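You operate a simulated robot arm through the tools that you are given. There is no shell and no other tool.

The job below is to be done with a simulated two-armed robot. You get a single attempt, and the scene is never put back.

Task
Dry the two tacky tubes that already lie in the dryer.
Fine: latch the door, fan ON, heat LOW till DRY lights; heat OFF; when the dryer dial is back in blue, fan OFF.

The check looks at the end state, three seconds after you hand in, the way a careful person would. Anything else that was tipped, shoved, dropped, spilled or broken makes it a failure.

Robot
Two 6-joint arms with fingered hands on one trunk that stands fixed in place. Base frame: the origin is at the foot of the trunk, x ahead of it, y to its left, z up. Units: mm, degrees, N and s.
The left shoulder is at [50, 170, 1095], the right one opposite. With the tool pointing down near the work surface each hand reaches from about 480 to 760 mm from the base axis, measured 20 degrees to its own side. Payload 3.5 kg a hand.
Tool frame (each hand has its own): the origin (TCP) lies between the finger pads and is the grasp point; the fingertips stand 26 mm ahead of it; z points along the fingers, y is the line along which they close. The gripper opens to 132 mm; its body begins 73 mm behind the TCP. The gripper is a hand of 3 fingers: y runs from the thumb to the fingers, the wrist lies at [0, 0, -234] in the tool frame, and closing takes about 1.5 s.
Orientation is that of the tool frame in the base frame, as [roll, pitch, yaw] about the fixed x, y, z axes, in that order (R = Rz(yaw) Ry(pitch) Rx(roll)). With the fingers straight down and closing along the base's y, the tool's x points along the base's -x, its y along +y and its z along -z.

Tools
- The arms move only by the tool servo_tool. It takes "left_deltas", "right_deltas" or both (then of equal length, played together; a hand with none holds still); each is a list of rows, each a list of 7 numbers: the shift along the tool's x, y, z in units of 25 mm (1.0 is 25 mm), then the turn, a rotation vector about the tool's x, y, z in units of 8 degrees (1.0 is 8 degrees), then the finger opening in mm, from 0 to 132. In form: [[tx, ty, tz, wx, wy, wz, grip], ...]. A call has 1 to 20 rows; each row shifts and turns the commanded pose from where the row before left it, along the tool's axes as they then stand. A call with a number of a shift or a turn outside -1 to 1 is refused whole. Rows are played at 5 a second. More than 50 mm and 8.6 degrees between two rows, or a gripper value outside its range, and nothing of the call is played. Where a pose cannot be reached the arm comes as near as it can. A force on the tool above 40 N (or 10 N above the force at the start of the call, whichever is more), or a blocked arm, ends the call early, and 0.2 s more pass. The fingers move at their own pace (about 153 mm/s each) and stop on an object; they squeeze with about 26 N. The grip force told is the motor's: it shows also when the fingers shut on nothing. Time passes only in rows, and 0.2 s behind the last, so rows that do not move let the fingers close. The reply holds the time, the measured pose of the TCP, the force on the tool along the base axes, the opening and the grip force, in the units named above and with some noise, with the torque about the TCP (base axes, N m) and any sound that the robot's microphone picked up.
- Cameras (640 x 400 px; columns grow to the right, rows downward): "scene" is now at [46.7, 13.5, 1699.8]; the picture's right is [0.16, -0.99, 0.00], its down [-0.61, -0.10, -0.79] and it looks along [0.78, 0.13, -0.61] (base axes); focal length 342 px, centre (320, 200). "left" rides on the left gripper at [-62, 3, -92] in its tool frame; the picture's right is [-0.05, -1.00, 0.00], its down [0.83, -0.04, -0.56] and it looks along [0.55, -0.03, 0.83] (tool axes); focal length 230 px, centre (320, 200). "right" rides on the right gripper at [61, 3, -92] in its tool frame; the picture's right is [-0.05, 1.00, 0.00], its down [-0.83, -0.04, -0.55] and it looks along [-0.55, -0.03, 0.83] (tool axes); focal length 230 px, centre (320, 200).
- capture(camera): a new picture of that camera. The clock stands still meanwhile.
- move_column(by): slides the trunk up (or, below 0, down) by that many mm; the arms and the scene camera ride with it, the base frame stays. It gives what a move gives, with no picture.
- set_grasp(shape, hand): the hand has 3 fingers and takes this shape, open, in about a second: jaw (thumb against the fingers, like two jaws); tri (thumb and two fingers); tip (a fingertip pinch); poke (one finger out to press); point (the index stretched); flat (the hand flat); cup (the hand cupped); fist (a fist). The gripper value then closes the fingers along that shape, each until it touches; the sizes above hold for jaw. It gives what a move gives, with no picture.
- head_to(pan, tilt): turns the head with the scene camera to pan (to the left, within 86 degrees either way) and tilt (down, from -29 to 69), counted from straight ahead of the robot. It gives what a move gives.
- pixel_to_xyz(camera, pixels): for up to 12 pixels [column, row] of the newest picture of that camera ("zoom" is the newest enlarged one), the place [x, y, z] in the base frame of the surface seen there, good to about 3 mm. The clock stands still meanwhile.
- close_up(camera, box): a new picture of the part [left, top, right, bottom] of that camera's present view, enlarged. The clock stands still meanwhile.
- sign_off(): hands the job in; it is judged then, once.

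Unless the task says otherwise, let go and move clear before handing in.

The tools are called as a command line: name --argument value ..., lists and objects as JSON in quotes. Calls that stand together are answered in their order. servo_tool: Moves the arms, as the interface text tells. Its arguments: {"type":"object","properties":{"left_deltas":{"type":"array"},"right_deltas":{"type":"array"}},"required":[]} The other tools are called the same way: move_column (by) moves the trunk up or down; set_grasp (shape, hand) gives the hand a shape; head_to (pan, tilt) turns the head that bears the scene camera; capture (camera) takes a picture; pixel_to_xyz (camera, pixels) gives the place of the surface under pixels of a picture; close_up (camera, box) takes an enlarged picture of a part of a camera's view; sign_off () hands the job in.

At the start:

```text
time: 0.0
left_tool_pos: [613.1, 267.5, 1244.9]
left_orientation: [-180.0, 0.0, 179.9]
left_force: [0.4, -0.3, -0.7]
left_moment: [0.02, -0.01, 0.0]
left_finger_gap: 131.9
left_grasp_force: 0.1
left_shape: jaw
right_tool_pos: [623.3, -245.6, 1266.6]
right_orientation: [-179.9, 0.4, 180.0]
right_force: [-0.3, 0.1, 0.0]
right_moment: [-0.02, -0.02, -0.01]
right_finger_gap: 131.8
right_grasp_force: 0.1
right_shape: jaw
trunk travel left (down, up): [-710.0, 0.0]
head pan, tilt (commanded): [9.2, 37.8]
```

scene: 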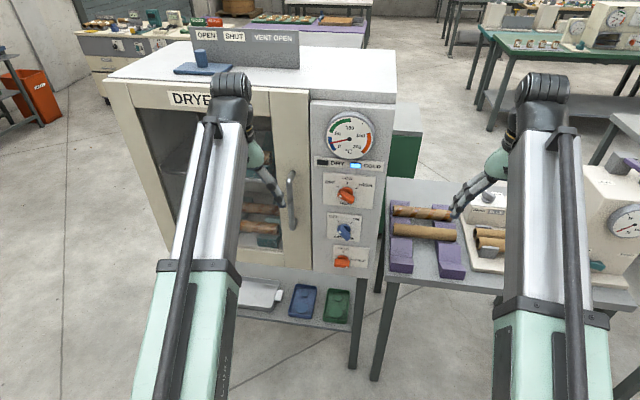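
right: 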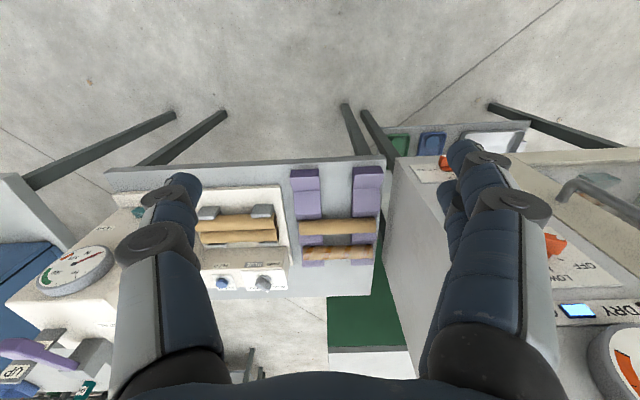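
left: 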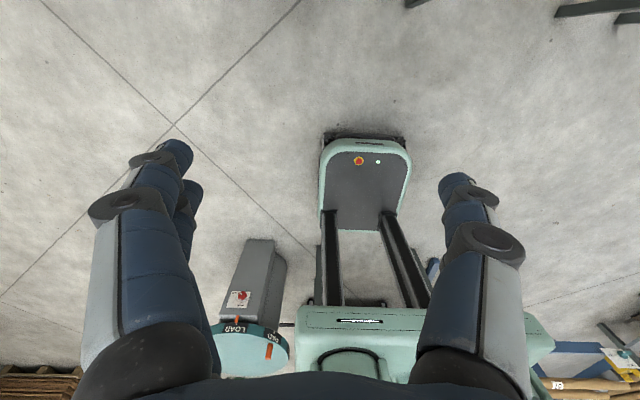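

The scene picture shows the dryer with its door (handle around pixel 291,200), a dial (350,135) and three knobs (346,195), (344,231), (342,261). I'll enlarge the panel, the door and the sign on top before I move anything.

close_up --camera "scene" --box '[300, 90, 400, 280]'

close_up --camera "scene" --box '[100, 10, 320, 150]'

close_up --camera "scene" --box '[220, 140, 400, 290]'

```text
2.11 times, centred on (350, 185) of scene
```

zoom: 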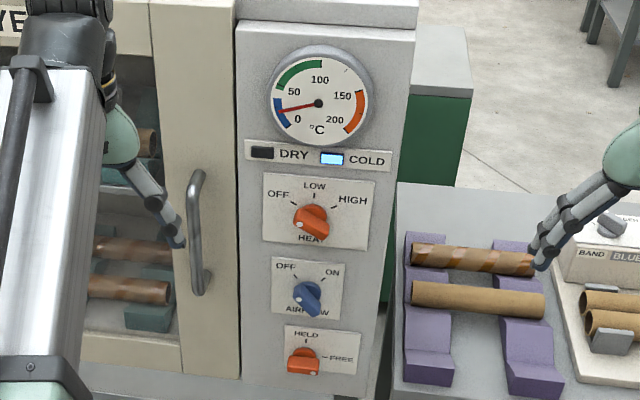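

```text
2.86 times, centred on (210, 80) of scene
```

zoom: 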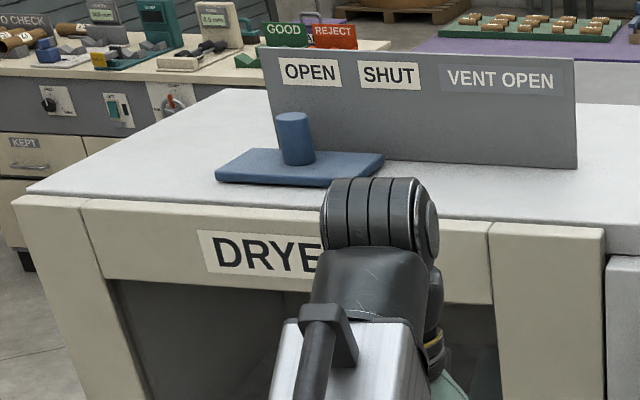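

```text
2.67 times, centred on (310, 215) of scene
```

zoom: 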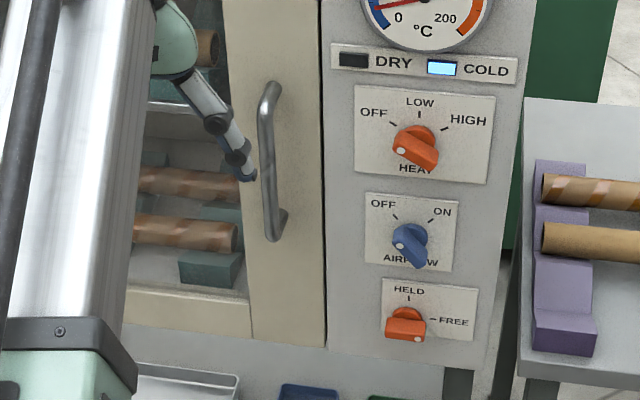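

The panel reads COLD lit, dial in blue, HEAT and AIRFLOW apparently at OFF, and a HELD/FREE knob whose pointer I can't make out. I'll enlarge the knobs further and measure the panel.

close_up --camera "scene" --box '[315, 165, 385, 215]'

close_up --camera "scene" --box '[310, 205, 380, 280]'

pixel_to_xyz --camera "scene" --pixels '[[330, 182], [370, 182], [328, 220], [358, 220], [334, 250], [366, 262], [346, 195], [344, 231], [342, 261], [291, 175], [293, 215], [350, 135]]'

pixel_to_xyz --camera "scene" --pixels '[[310, 150], [305, 150], [280, 150], [300, 250], [312, 250], [120, 95], [290, 95], [386, 110], [200, 55], [180, 70], [390, 95], [245, 60]]'

```text
8.00 times, centred on (350, 190) of scene
```

zoom: 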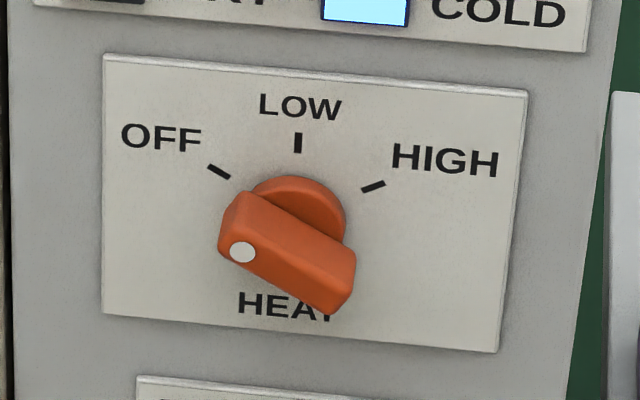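

```text
5.33 times, centred on (345, 242) of scene
```

zoom: 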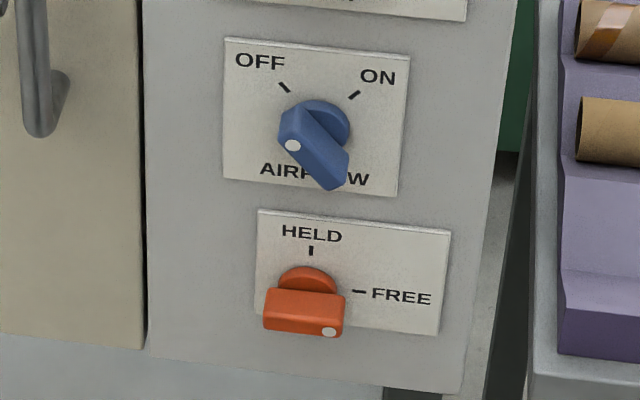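

```text
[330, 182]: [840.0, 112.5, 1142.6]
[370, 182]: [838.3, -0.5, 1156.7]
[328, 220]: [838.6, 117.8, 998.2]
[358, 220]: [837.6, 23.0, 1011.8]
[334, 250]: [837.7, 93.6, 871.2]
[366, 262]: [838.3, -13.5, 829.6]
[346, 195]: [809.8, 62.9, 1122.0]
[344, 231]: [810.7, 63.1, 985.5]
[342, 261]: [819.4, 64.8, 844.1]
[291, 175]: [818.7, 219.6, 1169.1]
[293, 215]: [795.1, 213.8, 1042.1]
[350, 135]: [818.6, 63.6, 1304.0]
```

```text
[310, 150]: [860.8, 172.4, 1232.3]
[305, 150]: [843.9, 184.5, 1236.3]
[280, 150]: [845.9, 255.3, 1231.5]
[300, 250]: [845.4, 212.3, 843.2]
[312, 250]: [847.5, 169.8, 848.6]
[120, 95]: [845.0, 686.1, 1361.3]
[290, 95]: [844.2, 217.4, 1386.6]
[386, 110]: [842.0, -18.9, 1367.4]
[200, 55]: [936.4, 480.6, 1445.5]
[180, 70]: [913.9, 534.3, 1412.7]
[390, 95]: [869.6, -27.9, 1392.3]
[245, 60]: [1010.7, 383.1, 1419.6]
```

The HELD/FREE knob's dot points right at FREE (zoom 328,332), so the latch has to be turned to HELD. HEAT and AIRFLOW are both at OFF. I'll look around for notices and obstacles before moving the arms.

head_to --pan -35 --tilt 40

capture --camera "scene"

head_to --pan 50 --tilt 40

capture --camera "scene"

head_to --pan 10 --tilt 20

capture --camera "scene"

```text
time: 1.1
left_tool_pos: [615.1, 267.2, 1244.5]
left_orientation: [-180.0, 0.0, 180.0]
left_force: [0.0, 0.4, 0.7]
left_moment: [0.02, 0.01, 0.01]
left_finger_gap: 131.8
left_grasp_force: 0.1
left_shape: jaw
right_tool_pos: [624.3, -245.1, 1266.3]
right_orientation: [-179.9, 0.4, 180.0]
right_force: [-0.3, -0.8, -0.1]
right_moment: [-0.01, 0.01, -0.03]
right_finger_gap: 131.9
right_grasp_force: 0.1
right_shape: jaw
trunk travel left (down, up): [-710.0, 0.0]
head pan, tilt (commanded): [-35.0, 40.0]
```

```text
taken
```

scene: 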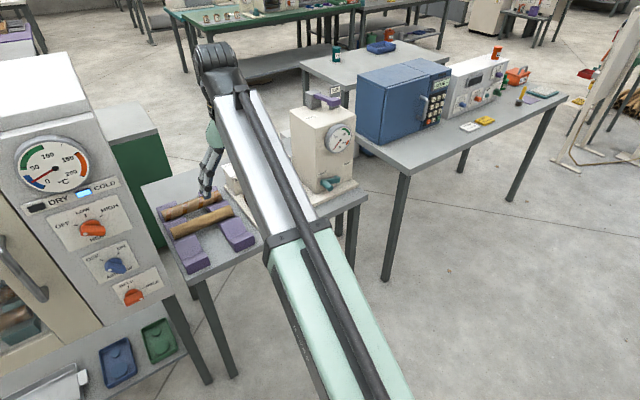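

```text
time: 2.7
left_tool_pos: [613.5, 267.1, 1246.3]
left_orientation: [-180.0, 0.0, 180.0]
left_force: [-0.4, 0.7, 1.1]
left_moment: [-0.02, 0.0, 0.02]
left_finger_gap: 131.8
left_grasp_force: 0.1
left_shape: jaw
right_tool_pos: [623.8, -245.3, 1266.6]
right_orientation: [-179.9, 0.4, -180.0]
right_force: [1.1, -0.1, -0.4]
right_moment: [0.02, -0.01, -0.03]
right_finger_gap: 131.9
right_grasp_force: 0.0
right_shape: jaw
trunk travel left (down, up): [-710.0, 0.0]
head pan, tilt (commanded): [50.0, 40.0]
```

```text
taken
```

scene: 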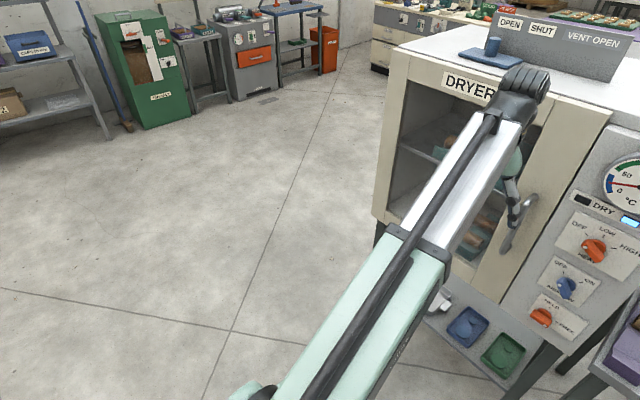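

```text
time: 3.8
left_tool_pos: [613.7, 267.2, 1245.4]
left_orientation: [-180.0, 0.1, -180.0]
left_force: [0.7, -0.5, 0.5]
left_moment: [-0.01, 0.04, -0.01]
left_finger_gap: 132.0
left_grasp_force: 0.1
left_shape: jaw
right_tool_pos: [624.3, -246.0, 1266.4]
right_orientation: [-179.9, 0.4, -180.0]
right_force: [-0.5, -0.6, 0.7]
right_moment: [0.04, -0.03, 0.0]
right_finger_gap: 132.0
right_grasp_force: 0.0
right_shape: jaw
trunk travel left (down, up): [-710.0, 0.0]
head pan, tilt (commanded): [10.0, 20.0]
```

```text
taken
```

scene: 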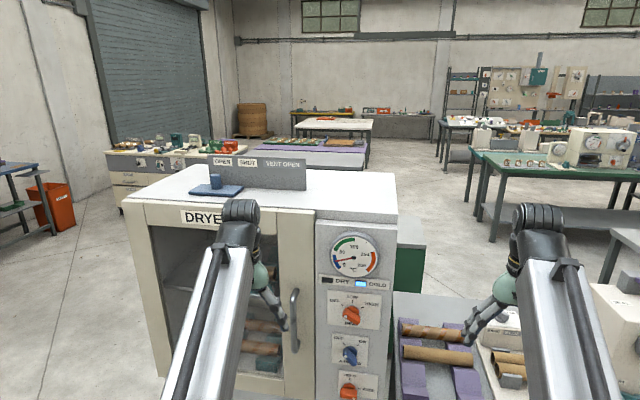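

No notice is visible anywhere around, only the "OPEN / SHUT / VENT OPEN" plate on the dryer top. I'll check where the blue vent slide stands against those labels, and measure the knobs precisely.

close_up --camera "scene" --box '[170, 140, 320, 234]'

pixel_to_xyz --camera "scene" --pixels '[[222, 161], [247, 163], [283, 165], [215, 180], [192, 190], [228, 194], [243, 186], [305, 180], [325, 175], [396, 210], [316, 213], [300, 213]]'

head_to --pan 5 --tilt 42

capture --camera "scene"

```text
4.26 times, centred on (245, 187) of scene
```

zoom: 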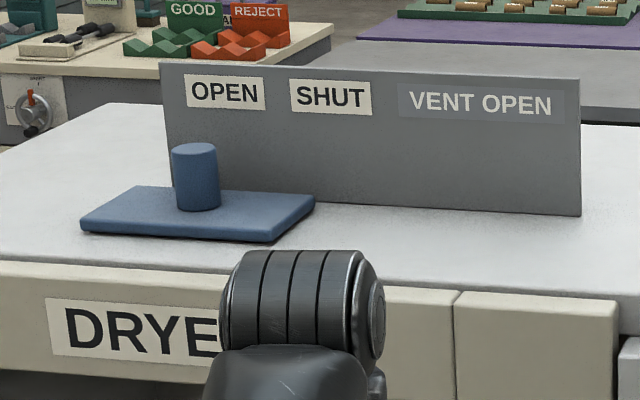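

```text
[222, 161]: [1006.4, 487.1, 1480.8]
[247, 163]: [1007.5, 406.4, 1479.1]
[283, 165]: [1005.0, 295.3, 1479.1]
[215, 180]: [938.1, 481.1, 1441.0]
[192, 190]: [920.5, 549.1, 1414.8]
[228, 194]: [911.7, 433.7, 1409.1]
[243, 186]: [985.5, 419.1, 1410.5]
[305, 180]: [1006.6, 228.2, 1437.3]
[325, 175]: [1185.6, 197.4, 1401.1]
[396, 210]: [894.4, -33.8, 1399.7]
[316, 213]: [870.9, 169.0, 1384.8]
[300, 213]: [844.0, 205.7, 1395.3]
```

```text
time: 4.6
left_tool_pos: [614.0, 266.7, 1245.5]
left_orientation: [-180.0, 0.0, 180.0]
left_force: [-0.4, 0.0, 0.0]
left_moment: [0.0, -0.02, -0.02]
left_finger_gap: 131.6
left_grasp_force: 0.1
left_shape: jaw
right_tool_pos: [623.9, -246.6, 1267.6]
right_orientation: [-180.0, 0.4, -180.0]
right_force: [0.8, 0.4, 0.9]
right_moment: [0.01, -0.01, 0.0]
right_finger_gap: 131.6
right_grasp_force: 0.1
right_shape: jaw
trunk travel left (down, up): [-710.0, 0.0]
head pan, tilt (commanded): [5.0, 42.0]
```

```text
taken
```

scene: 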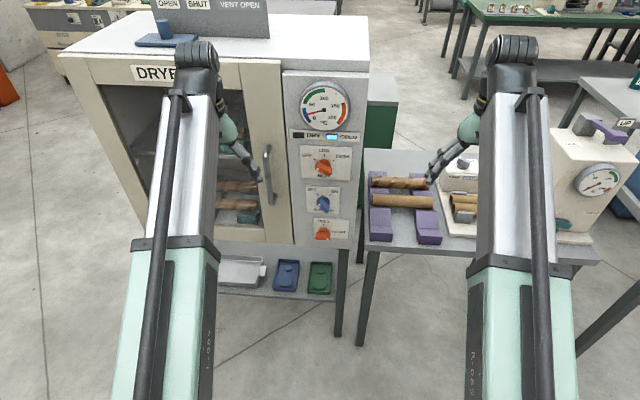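

The vent slide's peg (y 481) stands under OPEN (y 487), so I'll leave it alone. I'll measure the obstacles on the right-hand bench and the knobs in this new picture.

pixel_to_xyz --camera "scene" --pixels '[[368, 248], [590, 255], [570, 236], [560, 200], [585, 175], [595, 145], [430, 240], [400, 200], [268, 165], [270, 195], [325, 170], [260, 205]]'

close_up --camera "scene" --box '[280, 125, 376, 245]'

```text
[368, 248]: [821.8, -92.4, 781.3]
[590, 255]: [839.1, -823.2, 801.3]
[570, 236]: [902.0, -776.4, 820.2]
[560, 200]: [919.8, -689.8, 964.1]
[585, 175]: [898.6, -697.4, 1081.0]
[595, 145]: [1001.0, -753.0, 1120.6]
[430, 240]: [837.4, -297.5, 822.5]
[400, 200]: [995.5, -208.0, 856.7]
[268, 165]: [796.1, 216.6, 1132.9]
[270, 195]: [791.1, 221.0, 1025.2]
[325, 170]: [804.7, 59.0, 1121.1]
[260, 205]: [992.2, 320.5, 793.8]
```

```text
3.33 times, centred on (328, 185) of scene
```

zoom: 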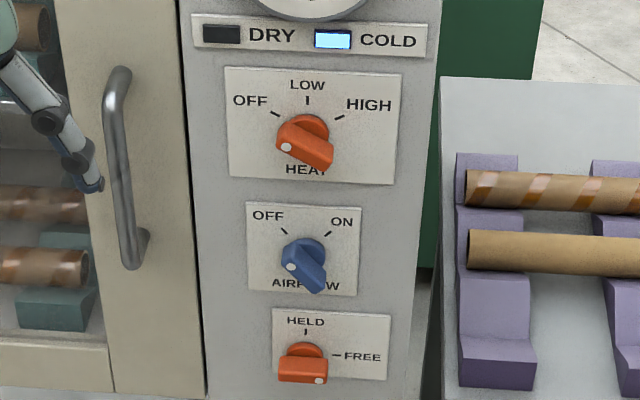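

Everything on the benches lies beyond x≈820, so the space in front is clear. Next I'll measure the tick marks and knob bars from the zoom.

pixel_to_xyz --camera "zoom" --pixels '[[275, 113], [307, 100], [340, 117], [287, 146], [323, 158], [305, 150], [282, 231], [327, 233], [291, 266], [317, 281], [304, 274], [302, 240]]'

pixel_to_xyz --camera "zoom" --pixels '[[305, 331], [337, 356], [318, 379], [284, 378], [302, 371], [302, 347], [305, 121], [287, 156], [330, 142], [280, 362], [325, 362]]'

```text
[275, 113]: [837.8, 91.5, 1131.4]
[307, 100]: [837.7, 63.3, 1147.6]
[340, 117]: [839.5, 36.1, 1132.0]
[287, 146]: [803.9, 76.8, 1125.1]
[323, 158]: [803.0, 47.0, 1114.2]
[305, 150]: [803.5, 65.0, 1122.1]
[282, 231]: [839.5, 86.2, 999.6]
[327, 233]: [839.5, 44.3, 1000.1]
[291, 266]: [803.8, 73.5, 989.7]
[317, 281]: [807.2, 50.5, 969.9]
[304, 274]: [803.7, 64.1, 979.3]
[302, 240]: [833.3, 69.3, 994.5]
```

```text
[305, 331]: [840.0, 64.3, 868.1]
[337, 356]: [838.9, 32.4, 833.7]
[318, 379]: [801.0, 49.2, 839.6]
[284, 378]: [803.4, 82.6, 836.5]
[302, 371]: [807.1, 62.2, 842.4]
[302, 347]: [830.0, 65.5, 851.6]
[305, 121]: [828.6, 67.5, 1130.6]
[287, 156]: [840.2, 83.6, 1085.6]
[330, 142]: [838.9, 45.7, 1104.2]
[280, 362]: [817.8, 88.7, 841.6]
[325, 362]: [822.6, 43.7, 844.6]
```

The knob centres come out at HEAT (y 64, z 1116), AIRFLOW (64, ~978) and LATCH (64, ~835), with the bars' front faces at x≈803. I'll lower the trunk 150 mm, which puts the shoulders between the knobs in height.

move_column --by -150

```text
time: 6.4
left_tool_pos: [613.7, 266.2, 1096.5]
left_orientation: [180.0, 0.0, 180.0]
left_force: [0.4, 0.1, 0.1]
left_moment: [0.0, 0.0, 0.01]
left_finger_gap: 131.8
left_grasp_force: 0.1
left_shape: jaw
right_tool_pos: [623.9, -245.0, 1117.0]
right_orientation: [-179.9, 0.5, 179.9]
right_force: [0.4, 0.8, -0.5]
right_moment: [0.0, 0.01, -0.01]
right_finger_gap: 132.1
right_grasp_force: 0.1
right_shape: jaw
trunk travel left (down, up): [-560.0, 150.0]
head pan, tilt (commanded): [5.0, 42.0]
```

The trunk is down and both hands are free. I'll turn the right hand forward (−90° about tool y) and move the left hand 100 mm to the left at the same time.

servo_tool --right_deltas '[[0, 0, 0, 0, -1, 0, 132], [0, 0, 0, 0, -1, 0, 132], [0, 0, 0, 0, -1, 0, 132], [0, 0, 0, 0, -1, 0, 132], [0, 0, 0, 0, -1, 0, 132], [0, 0, 0, 0, -1, 0, 132], [0, 0, 0, 0, -1, 0, 132], [0, 0, 0, 0, -1, 0, 132], [0, 0, 0, 0, -1, 0, 132], [0, 0, 0, 0, -1, 0, 132], [0, 0, 0, 0, -1, 0, 132], [0, 0, 0, 0, -0.25, 0, 132]]' --left_deltas '[[0, 0.5, 0, 0, 0, 0, 132], [0, 0.5, 0, 0, 0, 0, 132], [0, 0.5, 0, 0, 0, 0, 132], [0, 0.5, 0, 0, 0, 0, 132], [0, 0.5, 0, 0, 0, 0, 132], [0, 0.5, 0, 0, 0, 0, 132], [0, 0.5, 0, 0, 0, 0, 132], [0, 0.5, 0, 0, 0, 0, 132], [0, 0, 0, 0, 0, 0, 132], [0, 0, 0, 0, 0, 0, 132], [0, 0, 0, 0, 0, 0, 132], [0, 0, 0, 0, 0, 0, 132]]'

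capture --camera "scene"

capture --camera "right"

```text
time: 9.0
left_tool_pos: [613.6, 366.3, 1095.6]
left_orientation: [-180.0, 0.0, 180.0]
left_force: [0.3, -0.1, 0.5]
left_moment: [-0.02, -0.01, 0.02]
left_finger_gap: 131.7
left_grasp_force: 0.0
left_shape: jaw
right_tool_pos: [693.2, -261.9, 1139.1]
right_orientation: [-12.3, 89.6, -12.3]
right_force: [0.2, 0.5, -0.3]
right_moment: [-0.03, -0.01, -0.01]
right_finger_gap: 132.0
right_grasp_force: 0.0
right_shape: jaw
right hand out of reach, approached as far as the arm can: row 8, 9, 10, 11
trunk travel left (down, up): [-560.0, 150.0]
head pan, tilt (commanded): [5.0, 42.0]
```

```text
taken
```

scene: 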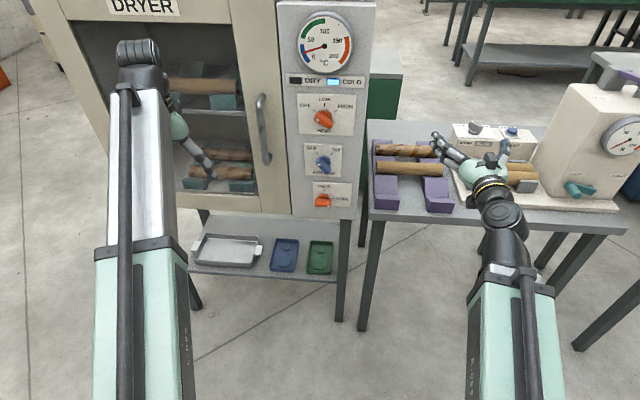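

```text
taken
```

right: 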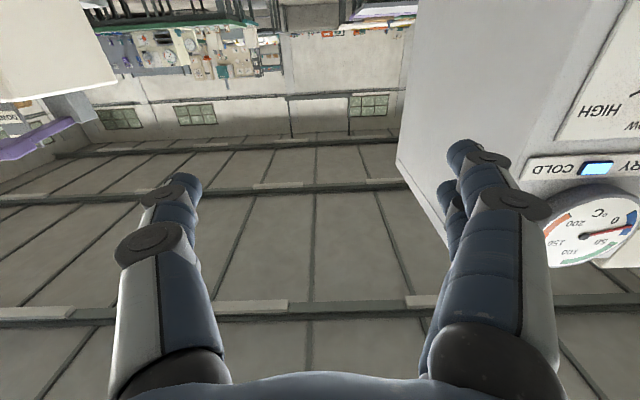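

The right hand now points forward in its neutral roll at [693, −262, 1139], because the arm could not fold back far enough to hold x=624. I'll bring it forward and across to a standoff in front of the latch knob.

servo_tool --right_deltas '[[0, 0, 1, 0, 0, 0, 80], [0, 0, 1, 0, 0, 0, 80], [0, 0, 1, 0, 0, 0, 80], [0, 0, 1, 0, 0, 0, 80], [0.868, 0.95, 0, 0, 0, 0, 80], [0.868, 0.95, 0, 0, 0, 0, 80], [0.868, 0.95, 0, 0, 0, 0, 80], [0.868, 0.95, 0, 0, 0, 0, 80], [0.868, 0.95, 0, 0, 0, 0, 80], [0.868, 0.95, 0, 0, 0, 0, 80], [0.868, 0.95, 0, 0, 0, 0, 80], [0.868, 0.95, 0, 0, 0, 0, 80], [0.868, 0.95, 0, 0, 0, 0, 80], [0.868, 0.95, 0, 0, 0, 0, 80], [0.868, 0.95, 0, 0, 0, 0, 80], [0.868, 0.95, 0, 0, 0, 0, 80], [0.868, 0.95, 0, 0, 0, 0, 80]]'

capture --camera "scene"

capture --camera "right"

```text
time: 12.6
left_tool_pos: [614.0, 367.5, 1095.4]
left_orientation: [-180.0, 0.0, 180.0]
left_force: [0.4, 0.0, 0.6]
left_moment: [-0.03, -0.04, -0.03]
left_finger_gap: 131.9
left_grasp_force: 0.0
left_shape: jaw
right_tool_pos: [794.1, 43.0, 869.8]
right_orientation: [-10.0, 89.6, -10.0]
right_force: [-0.4, -0.2, 0.3]
right_moment: [0.01, -0.01, -0.02]
right_finger_gap: 80.3
right_grasp_force: 0.2
right_shape: jaw
right hand out of reach, approached as far as the arm can: row 8
trunk travel left (down, up): [-560.0, 150.0]
head pan, tilt (commanded): [5.0, 42.0]
```

```text
taken
```

scene: 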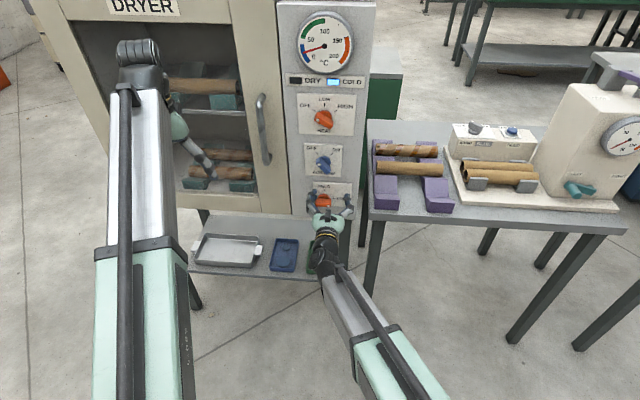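

```text
taken
```

right: 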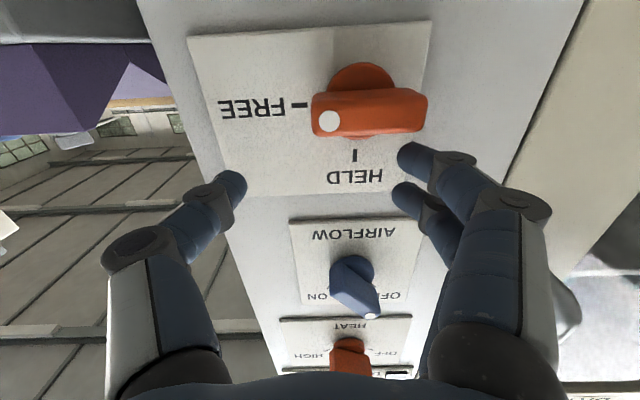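

The hand came out at x=794, y=43, z=870, closer than planned but free of contact. The wrist picture shows the latch bar horizontal with its dot on the FREE side (328,120). I'll back off 50 mm, centre on the latch axis and roll +90° so the fingers straddle the bar.

servo_tool --right_deltas '[[0, 0, -1, 0, 0, 0, 80], [0, 0, -1, 0, 0, 0, 80], [0.7, 0.43, 0, 0, 0, 0, 80], [0.7, 0.43, 0, 0, 0, 0, 80], [0, 0, 0, 0, 0, 1, 80], [0, 0, 0, 0, 0, 1, 80], [0, 0, 0, 0, 0, 1, 80], [0, 0, 0, 0, 0, 1, 80], [0, 0, 0, 0, 0, 1, 80], [0, 0, 0, 0, 0, 1, 80], [0, 0, 0, 0, 0, 1, 80], [0, 0, 0, 0, 0, 1, 80], [0, 0, 0, 0, 0, 1, 80], [0, 0, 0, 0, 0, 1, 80], [0, 0, 0, 0, 0, 1, 80], [0, 0, 0, 0, 0, 0.25, 80]]'

capture --camera "scene"

capture --camera "right"

```text
time: 16.0
left_tool_pos: [614.2, 367.1, 1096.3]
left_orientation: [-180.0, 0.0, 180.0]
left_force: [-0.7, -0.1, 0.8]
left_moment: [0.0, 0.02, 0.0]
left_finger_gap: 131.8
left_grasp_force: 0.2
left_shape: jaw
right_tool_pos: [744.9, 63.7, 833.9]
right_orientation: [89.5, 0.0, 90.0]
right_force: [0.0, -0.4, 0.9]
right_moment: [-0.04, -0.03, -0.04]
right_finger_gap: 80.3
right_grasp_force: 0.0
right_shape: jaw
trunk travel left (down, up): [-560.0, 150.0]
head pan, tilt (commanded): [5.0, 42.0]
```

```text
taken
```

scene: 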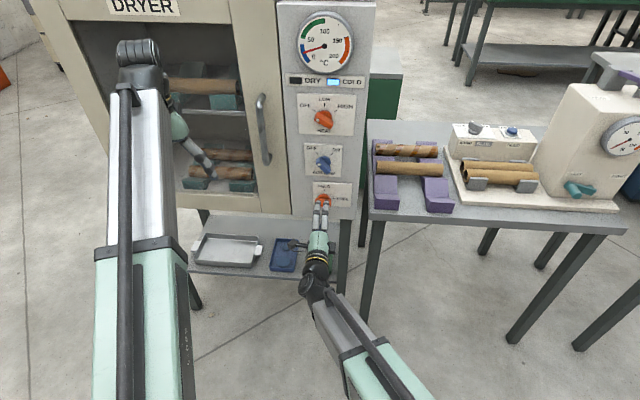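

```text
taken
```

right: 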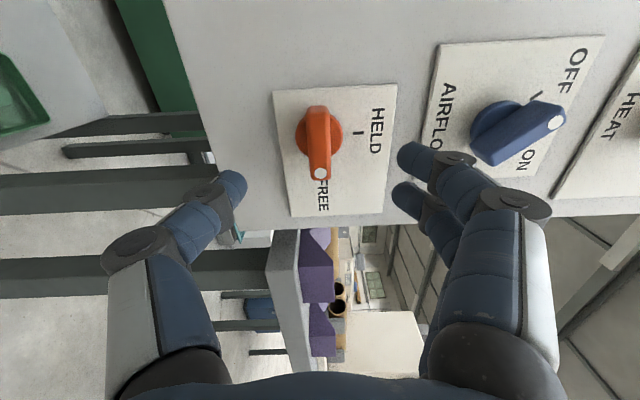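

The hand is aligned at [745, 64, 834] with the thumb below and the two fingers above the latch bar. I'll check the knob's position from the wrist camera before approaching.

pixel_to_xyz --camera "right" --pixels '[[358, 132], [321, 182], [319, 112], [319, 150], [320, 173], [342, 132], [297, 132], [311, 150], [329, 150], [565, 112], [475, 150], [535, 95]]'

```text
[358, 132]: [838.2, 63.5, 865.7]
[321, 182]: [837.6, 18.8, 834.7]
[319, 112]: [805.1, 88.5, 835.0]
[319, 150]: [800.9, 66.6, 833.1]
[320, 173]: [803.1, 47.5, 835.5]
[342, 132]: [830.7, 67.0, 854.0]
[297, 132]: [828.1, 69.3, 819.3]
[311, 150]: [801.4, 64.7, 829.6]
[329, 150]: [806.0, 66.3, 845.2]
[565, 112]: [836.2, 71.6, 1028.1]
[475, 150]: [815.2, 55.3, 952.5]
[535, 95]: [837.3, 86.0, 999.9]
```

The latch bar centre reads y≈65, z≈835.5, matching the hand to about 2 mm. I'll advance to x≈799 and close on the bar.

servo_tool --right_deltas '[[0, 0.06, 0.54, 0, 0, 0, 64], [0, 0, 0.54, 0, 0, 0, 64], [0, 0, 0.54, 0, 0, 0, 64], [0, 0, 0.54, 0, 0, 0, 64], [0, 0, 0, 0, 0, 0, 30], [0, 0, 0, 0, 0, 0, 10], [0, 0, 0, 0, 0, 0, 10], [0, 0, 0, 0, 0, 0, 10], [0, 0, 0, 0, 0, 0, 10], [0, 0, 0, 0, 0, 0, 10]]'

capture --camera "right"

```text
time: 18.2
left_tool_pos: [614.5, 366.4, 1095.3]
left_orientation: [-180.0, 0.0, -179.9]
left_force: [-0.2, -1.2, 0.2]
left_moment: [0.03, 0.02, 0.01]
left_finger_gap: 131.9
left_grasp_force: 0.1
left_shape: jaw
right_tool_pos: [796.6, 63.3, 837.1]
right_orientation: [89.6, 0.1, 90.0]
right_force: [-1.7, 2.2, -3.6]
right_moment: [0.02, 0.08, 0.01]
right_finger_gap: 11.2
right_grasp_force: 0.1
right_shape: jaw
trunk travel left (down, up): [-560.0, 150.0]
head pan, tilt (commanded): [5.0, 42.0]
```

```text
taken
```

right: 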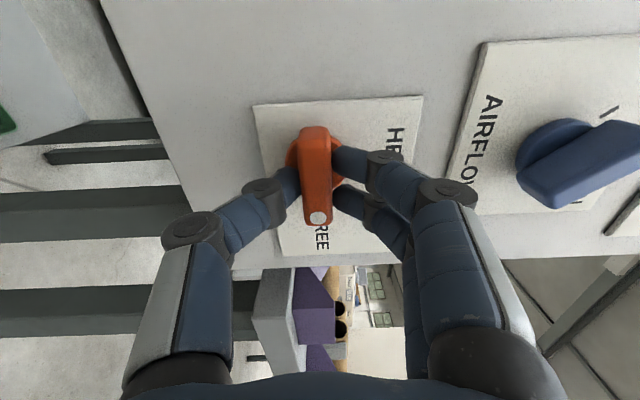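

The fingers sit on both sides of the latch bar (picture 315,175) with a gap of 11 mm but no squeeze yet. I'll close fully, then turn −90° toward HELD.

servo_tool --right_deltas '[[0, 0, 0, 0, 0, 0, 0], [0, 0, 0, 0, 0, 0, 0], [0, 0, 0, 0, 0, 0, 0]]'

```text
time: 19.0
left_tool_pos: [614.9, 367.6, 1095.1]
left_orientation: [179.9, 0.0, -179.9]
left_force: [0.2, -0.6, -0.2]
left_moment: [0.0, -0.01, 0.0]
left_finger_gap: 131.8
left_grasp_force: 0.1
left_shape: jaw
right_tool_pos: [798.3, 62.3, 836.5]
right_orientation: [89.6, 0.2, 90.1]
right_force: [2.9, 1.0, -0.6]
right_moment: [-0.03, -0.05, 0.04]
right_finger_gap: 10.1
right_grasp_force: 26.7
right_shape: jaw
trunk travel left (down, up): [-560.0, 150.0]
head pan, tilt (commanded): [5.0, 42.0]
```

The bar is held with 26.7 N. I'll turn −90° about the tool axis, toward HELD.

servo_tool --right_deltas '[[0, 0, 0, 0, 0, -1, 0], [0, 0, 0, 0, 0, -1, 0], [0, 0, 0, 0, 0, -1, 0], [0, 0, 0, 0, 0, -1, 0], [0, 0, 0, 0, 0, -1, 0], [0, 0, 0, 0, 0, -1, 0], [0, 0, 0, 0, 0, -1, 0], [0, 0, 0, 0, 0, -1, 0], [0, 0, 0, 0, 0, -1, 0], [0, 0, 0, 0, 0, -1, 0], [0, 0, 0, 0, 0, -1, 0], [0, 0, 0, 0, 0, -0.25, 0]]'

capture --camera "right"

capture --camera "scene"

```text
time: 21.6
left_tool_pos: [614.0, 367.8, 1094.9]
left_orientation: [180.0, 0.0, 180.0]
left_force: [0.3, -0.2, -0.5]
left_moment: [-0.02, -0.03, 0.02]
left_finger_gap: 132.1
left_grasp_force: 0.1
left_shape: jaw
right_tool_pos: [797.6, 64.8, 836.7]
right_orientation: [-30.1, 89.5, -30.2]
right_force: [4.2, 11.6, 6.8]
right_moment: [0.01, -0.1, 0.28]
right_finger_gap: 9.6
right_grasp_force: 25.8
right_shape: jaw
trunk travel left (down, up): [-560.0, 150.0]
head pan, tilt (commanded): [5.0, 42.0]
```

```text
taken
```

right: 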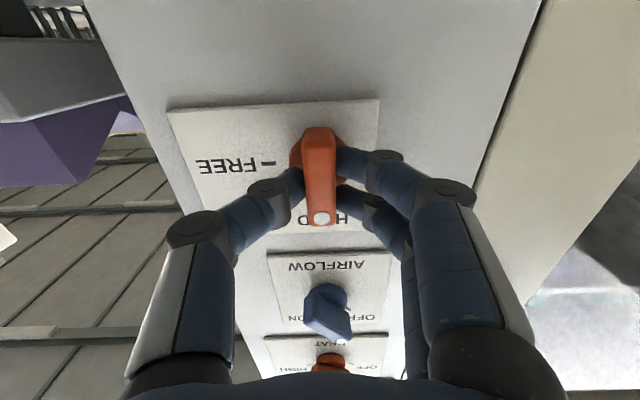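

```text
taken
```

scene: 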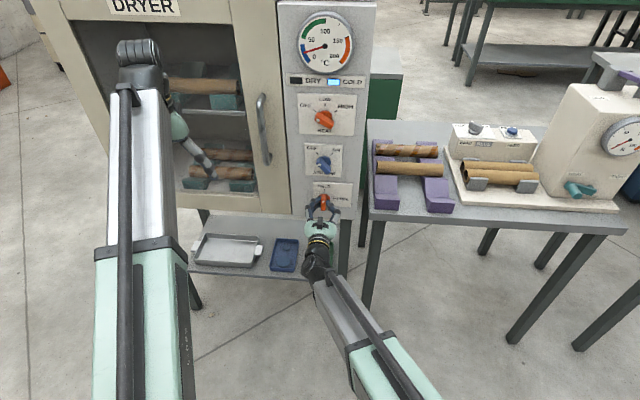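

The latch knob turned and its dot now points up toward HELD (right picture 322,218). I'll open the fingers, back away and check it.

servo_tool --right_deltas '[[0, 0, 0, 0, 0, 0, 64], [0, 0, 0, 0, 0, 0, 64], [0, 0, 0, 0, 0, 0, 64], [0, 0, -0.8, 0, 0, 0, 64], [0, 0, -0.8, 0, 0, 0, 64], [0, 0, -0.8, 0, 0, 0, 64], [0, 0, 0, 0, 0, 0, 64]]'

capture --camera "right"

close_up --camera "scene" --box '[270, 60, 370, 225]'

```text
time: 23.2
left_tool_pos: [614.8, 367.3, 1095.4]
left_orientation: [-179.9, 0.1, 179.9]
left_force: [0.3, -0.4, 0.0]
left_moment: [0.0, -0.01, 0.02]
left_finger_gap: 131.9
left_grasp_force: 0.0
left_shape: jaw
right_tool_pos: [735.8, 64.4, 837.1]
right_orientation: [-7.9, 89.5, -8.0]
right_force: [0.1, -0.6, -0.5]
right_moment: [-0.05, -0.02, -0.01]
right_finger_gap: 63.4
right_grasp_force: 0.0
right_shape: jaw
trunk travel left (down, up): [-560.0, 150.0]
head pan, tilt (commanded): [5.0, 42.0]
```

```text
taken
```

right: 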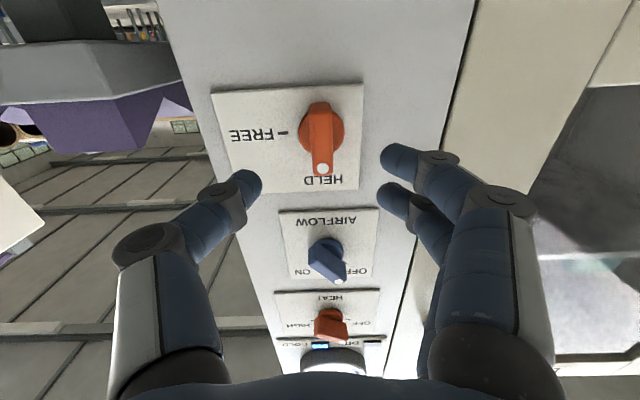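

```text
2.42 times, centred on (320, 142) of scene
```

zoom: 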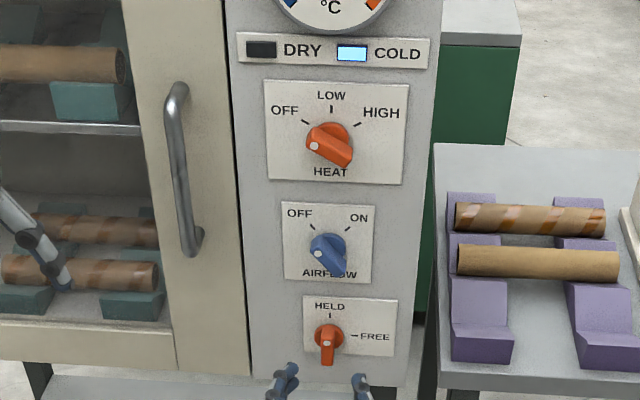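

The latch now reads HELD, with its dot up in the zoom (327,343). I'll check the door's seating, then raise the hand to the AIRFLOW knob and roll it to −45° to match the bar.

pixel_to_xyz --camera "scene" --pixels '[[270, 60], [276, 205], [240, 20], [60, 60], [75, 110], [283, 60], [287, 210], [250, 205]]'

servo_tool --right_deltas '[[-0.94, 0, 0, 0, 0, 0, 64], [-0.94, 0, 0, 0, 0, 0, 64], [-0.94, 0, 0, 0, 0, 0, 64], [-0.94, 0, 0, 0, 0, 0, 64], [-0.94, 0, 0, 0, 0, 0, 64], [-0.94, 0, 0, 0, 0, 0, 64], [0, 0, 0, 0, 0, -1, 64], [0, 0, 0, 0, 0, -1, 64], [0, 0, 0, 0, 0, -1, 64], [0, 0, 0, 0, 0, -1, 64], [0, 0, 0, 0, 0, -1, 64], [0, 0, 0, 0, 0, -0.625, 64]]'

capture --camera "right"

capture --camera "scene"

```text
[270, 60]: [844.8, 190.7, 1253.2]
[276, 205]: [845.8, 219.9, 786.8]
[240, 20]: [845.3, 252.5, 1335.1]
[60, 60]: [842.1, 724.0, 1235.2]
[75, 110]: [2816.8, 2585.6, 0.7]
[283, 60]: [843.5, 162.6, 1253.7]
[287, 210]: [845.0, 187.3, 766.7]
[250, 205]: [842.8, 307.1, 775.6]
```

```text
time: 25.8
left_tool_pos: [614.6, 366.1, 1095.1]
left_orientation: [179.9, 0.0, 180.0]
left_force: [0.6, 0.7, -0.5]
left_moment: [0.02, 0.01, -0.03]
left_finger_gap: 131.9
left_grasp_force: 0.1
left_shape: jaw
right_tool_pos: [741.0, -7.5, 902.0]
right_orientation: [-88.0, 45.4, -87.3]
right_force: [0.3, 0.2, 0.6]
right_moment: [-0.02, 0.02, -0.01]
right_finger_gap: 63.5
right_grasp_force: 0.0
right_shape: jaw
right hand out of reach, approached as far as the arm can: row 9, 10, 11, 12
trunk travel left (down, up): [-560.0, 150.0]
head pan, tilt (commanded): [5.0, 42.0]
```

```text
taken
```

right: 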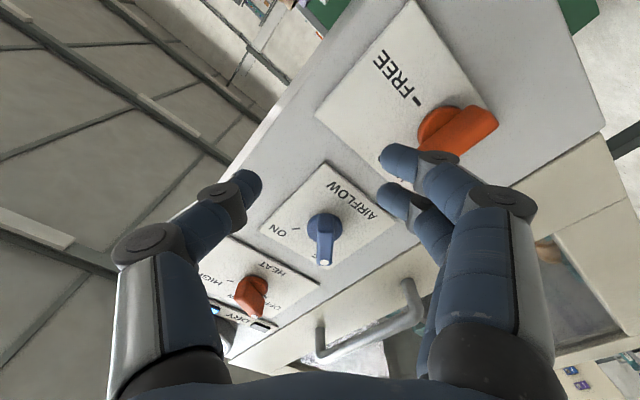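

```text
taken
```

scene: 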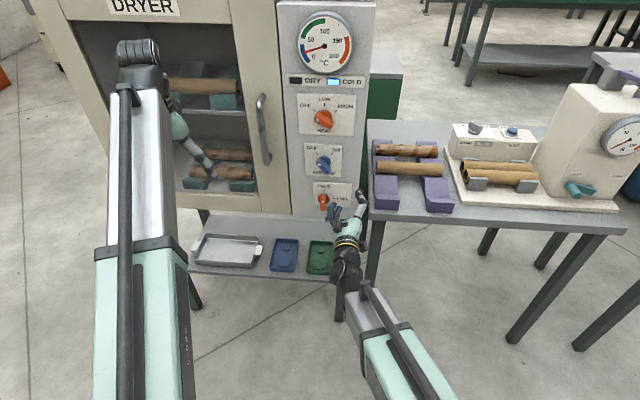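

The door is seated (x≈843–846 all over). At −45° roll the right hand ran out of reach (it stands at [741, −8, 902]), so the left arm, mirrored, should suit the negative rolls. I'll take the right hand back to neutral and aside, and turn the left hand to point forward.

servo_tool --right_deltas '[[0, 0, 0, 0, 0, 1, 64], [0, 0, 0, 0, 0, 1, 64], [0, 0, 0, 0, 0, 1, 64], [0, 0, 0, 0, 0, 1, 64], [0, 0, 0, 0, 0, 1, 64], [0, 0, 0, 0, 0, 0.625, 64], [0, -1, 0, 0, 0, 0, 64], [0, -1, 0, 0, 0, 0, 64], [0, -1, 0, 0, 0, 0, 64], [0, -1, 0, 0, 0, 0, 64], [0, -1, 0, 0, 0, 0, 64], [0, -1, 0, 0, 0, 0, 64], [0, 0, 0, 0, 0, 0, 64], [0, 0, 0, 0, 0, 0, 64], [0, 0, 0, 0, 0, 0, 64], [0, 0, 0, 0, 0, 0, 64]]' --left_deltas '[[-0.86, 0, 0, 0, 0, 0, 100], [-0.86, 0, 0, 0, 0, 0, 80], [-0.86, 0, 0, 0, 0, 0, 64], [-0.86, 0, 0, 0, 0, 0, 64], [0, 0, 0, 0, -1, 0, 64], [0, 0, 0, 0, -1, 0, 64], [0, 0, 0, 0, -1, 0, 64], [0, 0, 0, 0, -1, 0, 64], [0, 0, 0, 0, -1, 0, 64], [0, 0, 0, 0, -1, 0, 64], [0, 0, 0, 0, -1, 0, 64], [0, 0, 0, 0, -1, 0, 64], [0, 0, 0, 0, -1, 0, 64], [0, 0, 0, 0, -1, 0, 64], [0, 0, 0, 0, -1, 0, 64], [0, 0, 0, 0, -0.25, 0, 64]]'

capture --camera "scene"

capture --camera "left"

```text
time: 29.2
left_tool_pos: [674.7, 359.6, 1085.0]
left_orientation: [0.1, 90.0, 0.3]
left_force: [-0.7, 0.0, -0.2]
left_moment: [-0.02, 0.01, -0.01]
left_finger_gap: 64.6
left_grasp_force: 0.0
left_shape: jaw
left hand out of reach, approached as far as the arm can: row 3, 4
right_tool_pos: [742.0, -156.9, 900.5]
right_orientation: [-7.9, 89.5, -7.8]
right_force: [-0.8, 0.8, 0.4]
right_moment: [-0.02, 0.01, 0.01]
right_finger_gap: 63.1
right_grasp_force: 0.1
right_shape: jaw
trunk travel left (down, up): [-560.0, 150.0]
head pan, tilt (commanded): [5.0, 42.0]
```

```text
taken
```

scene: 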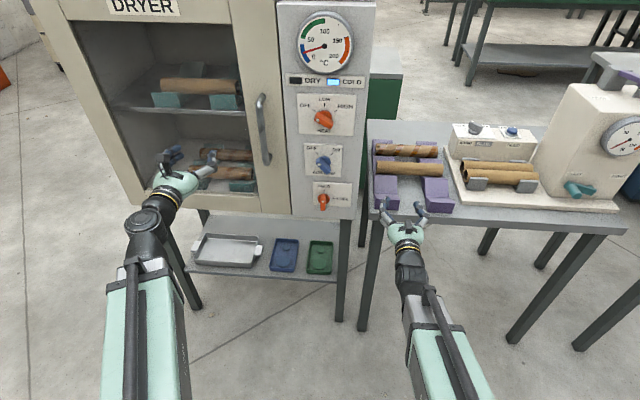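

```text
taken
```

left: 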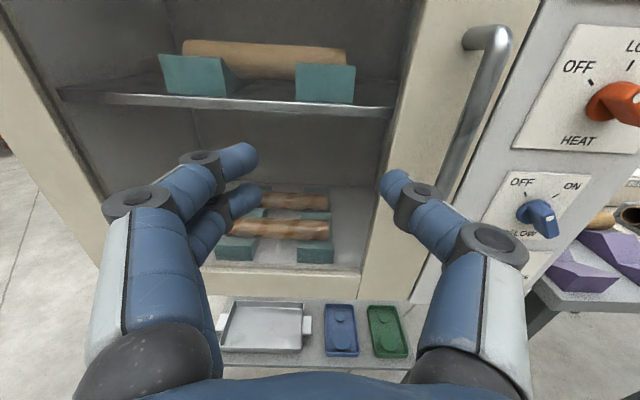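

The left hand points forward at [675, 360, 1085], and the picture shows the two sticky tubes on the lower shelf and a plain one above. I'll bring the left hand in front of AIRFLOW, staying clear of the handle at x 791, and roll it to −45°.

servo_tool --left_deltas '[[0.357, -0.983, 0.15, 0, 0, 0, 64], [0.357, -0.983, 0.15, 0, 0, 0, 64], [0.357, -0.983, 0.15, 0, 0, 0, 64], [0.357, -0.983, 0.15, 0, 0, 0, 64], [0.357, -0.983, 0.15, 0, 0, 0, 64], [0.357, -0.983, 0.15, 0, 0, 0, 64], [0.357, -0.983, 0.15, 0, 0, 0, 64], [0.357, -0.983, 0.15, 0, 0, 0, 64], [0.357, -0.983, 0.15, 0, 0, 0, 64], [0.357, -0.983, 0.15, 0, 0, 0, 64], [0.357, -0.983, 0.15, 0, 0, 0, 64], [0.357, -0.983, 0.15, 0, 0, 0, 64], [0, 0, 0, 0, 0, -1, 64], [0, 0, 0, 0, 0, -1, 64], [0, 0, 0, 0, 0, -1, 64], [0, 0, 0, 0, 0, -1, 64], [0, 0, 0, 0, 0, -1, 64], [0, 0, 0, 0, 0, -0.625, 64]]'

capture --camera "scene"

capture --camera "left"

```text
time: 33.0
left_tool_pos: [729.1, 183.2, 1011.4]
left_orientation: [-90.2, 44.9, -90.6]
left_force: [-0.7, -0.7, 0.3]
left_moment: [-0.04, -0.04, -0.03]
left_finger_gap: 64.3
left_grasp_force: 0.0
left_shape: jaw
left hand out of reach, approached as far as the arm can: row 3, 8, 9, 10, 11, 12, 13, 14
right_tool_pos: [741.2, -156.7, 901.6]
right_orientation: [-8.0, 89.7, -7.9]
right_force: [-0.7, 0.0, 0.0]
right_moment: [0.0, -0.01, 0.02]
right_finger_gap: 63.4
right_grasp_force: 0.0
right_shape: jaw
trunk travel left (down, up): [-560.0, 150.0]
head pan, tilt (commanded): [5.0, 42.0]
```

```text
taken
```

scene: 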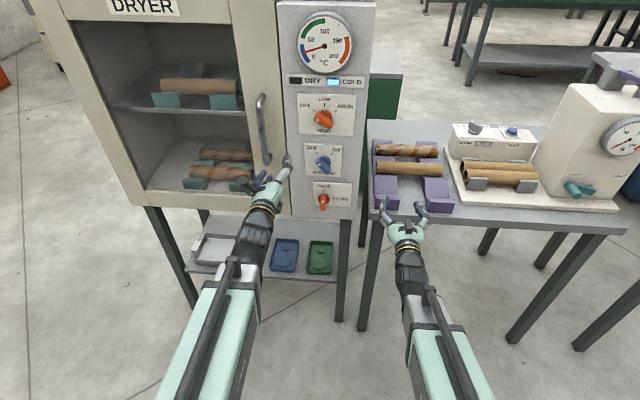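

```text
taken
```

left: 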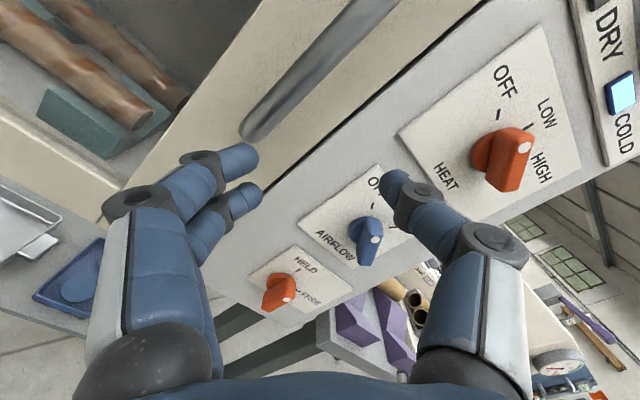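

The left hand reached the −45° roll at [729, 183, 1011] once rotated. I'll shift it across toward the AIRFLOW axis (y 64.5, z 978) in that orientation.

servo_tool --left_deltas '[[0.86, -0.482, 0, 0, 0, 0, 64], [0.86, -0.482, 0, 0, 0, 0, 64], [0.86, -0.482, 0, 0, 0, 0, 64], [0.86, -0.482, 0, 0, 0, 0, 64], [0.86, -0.482, 0, 0, 0, 0, 64], [0, 0, 0, 0, 0, 0, 64]]'

capture --camera "left"

capture --camera "scene"

```text
time: 34.4
left_tool_pos: [736.7, 157.0, 1002.8]
left_orientation: [-91.0, 45.0, -93.3]
left_force: [-1.1, -0.5, 0.4]
left_moment: [0.0, 0.01, 0.0]
left_finger_gap: 64.3
left_grasp_force: 0.1
left_shape: jaw
left hand out of reach, approached as far as the arm can: row 1, 2, 3, 4, 5
right_tool_pos: [741.6, -157.1, 900.7]
right_orientation: [-7.9, 89.6, -8.0]
right_force: [-0.9, -0.2, -0.4]
right_moment: [0.03, -0.02, 0.0]
right_finger_gap: 63.5
right_grasp_force: 0.0
right_shape: jaw
trunk travel left (down, up): [-560.0, 150.0]
head pan, tilt (commanded): [5.0, 42.0]
```

```text
taken
```

left: 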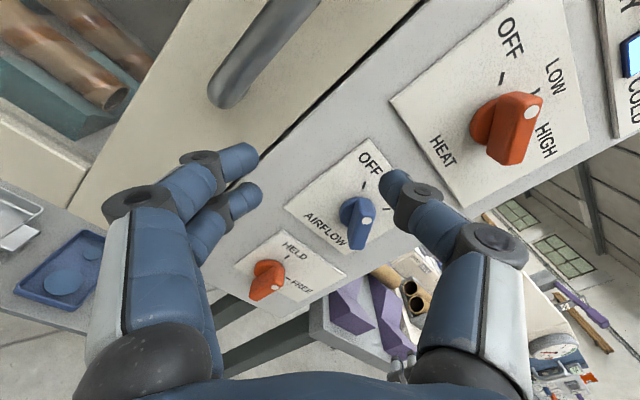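

```text
taken
```

scene: 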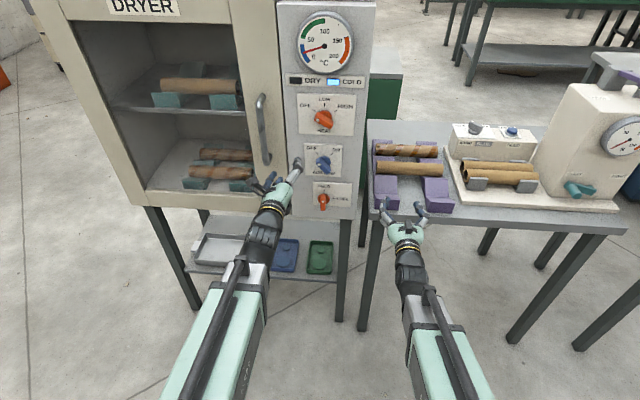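

The left hand stopped at y=157, out of reach at this roll. I'll look down at the arms to see how the elbows and wrists are bent before choosing another trunk height.

head_to --pan 0 --tilt 69

capture --camera "scene"

```text
time: 35.3
left_tool_pos: [737.8, 157.6, 1004.0]
left_orientation: [-91.0, 44.9, -93.3]
left_force: [1.1, 0.5, -0.6]
left_moment: [-0.03, 0.01, -0.01]
left_finger_gap: 64.4
left_grasp_force: 0.0
left_shape: jaw
right_tool_pos: [742.1, -156.3, 902.7]
right_orientation: [-7.7, 89.6, -7.7]
right_force: [0.2, 0.3, -0.1]
right_moment: [0.0, 0.01, 0.04]
right_finger_gap: 63.4
right_grasp_force: 0.1
right_shape: jaw
trunk travel left (down, up): [-560.0, 150.0]
head pan, tilt (commanded): [0.0, 68.8]
```

```text
taken
```

scene: 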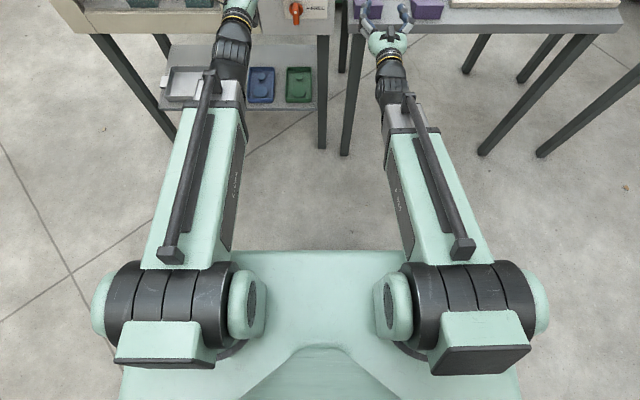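

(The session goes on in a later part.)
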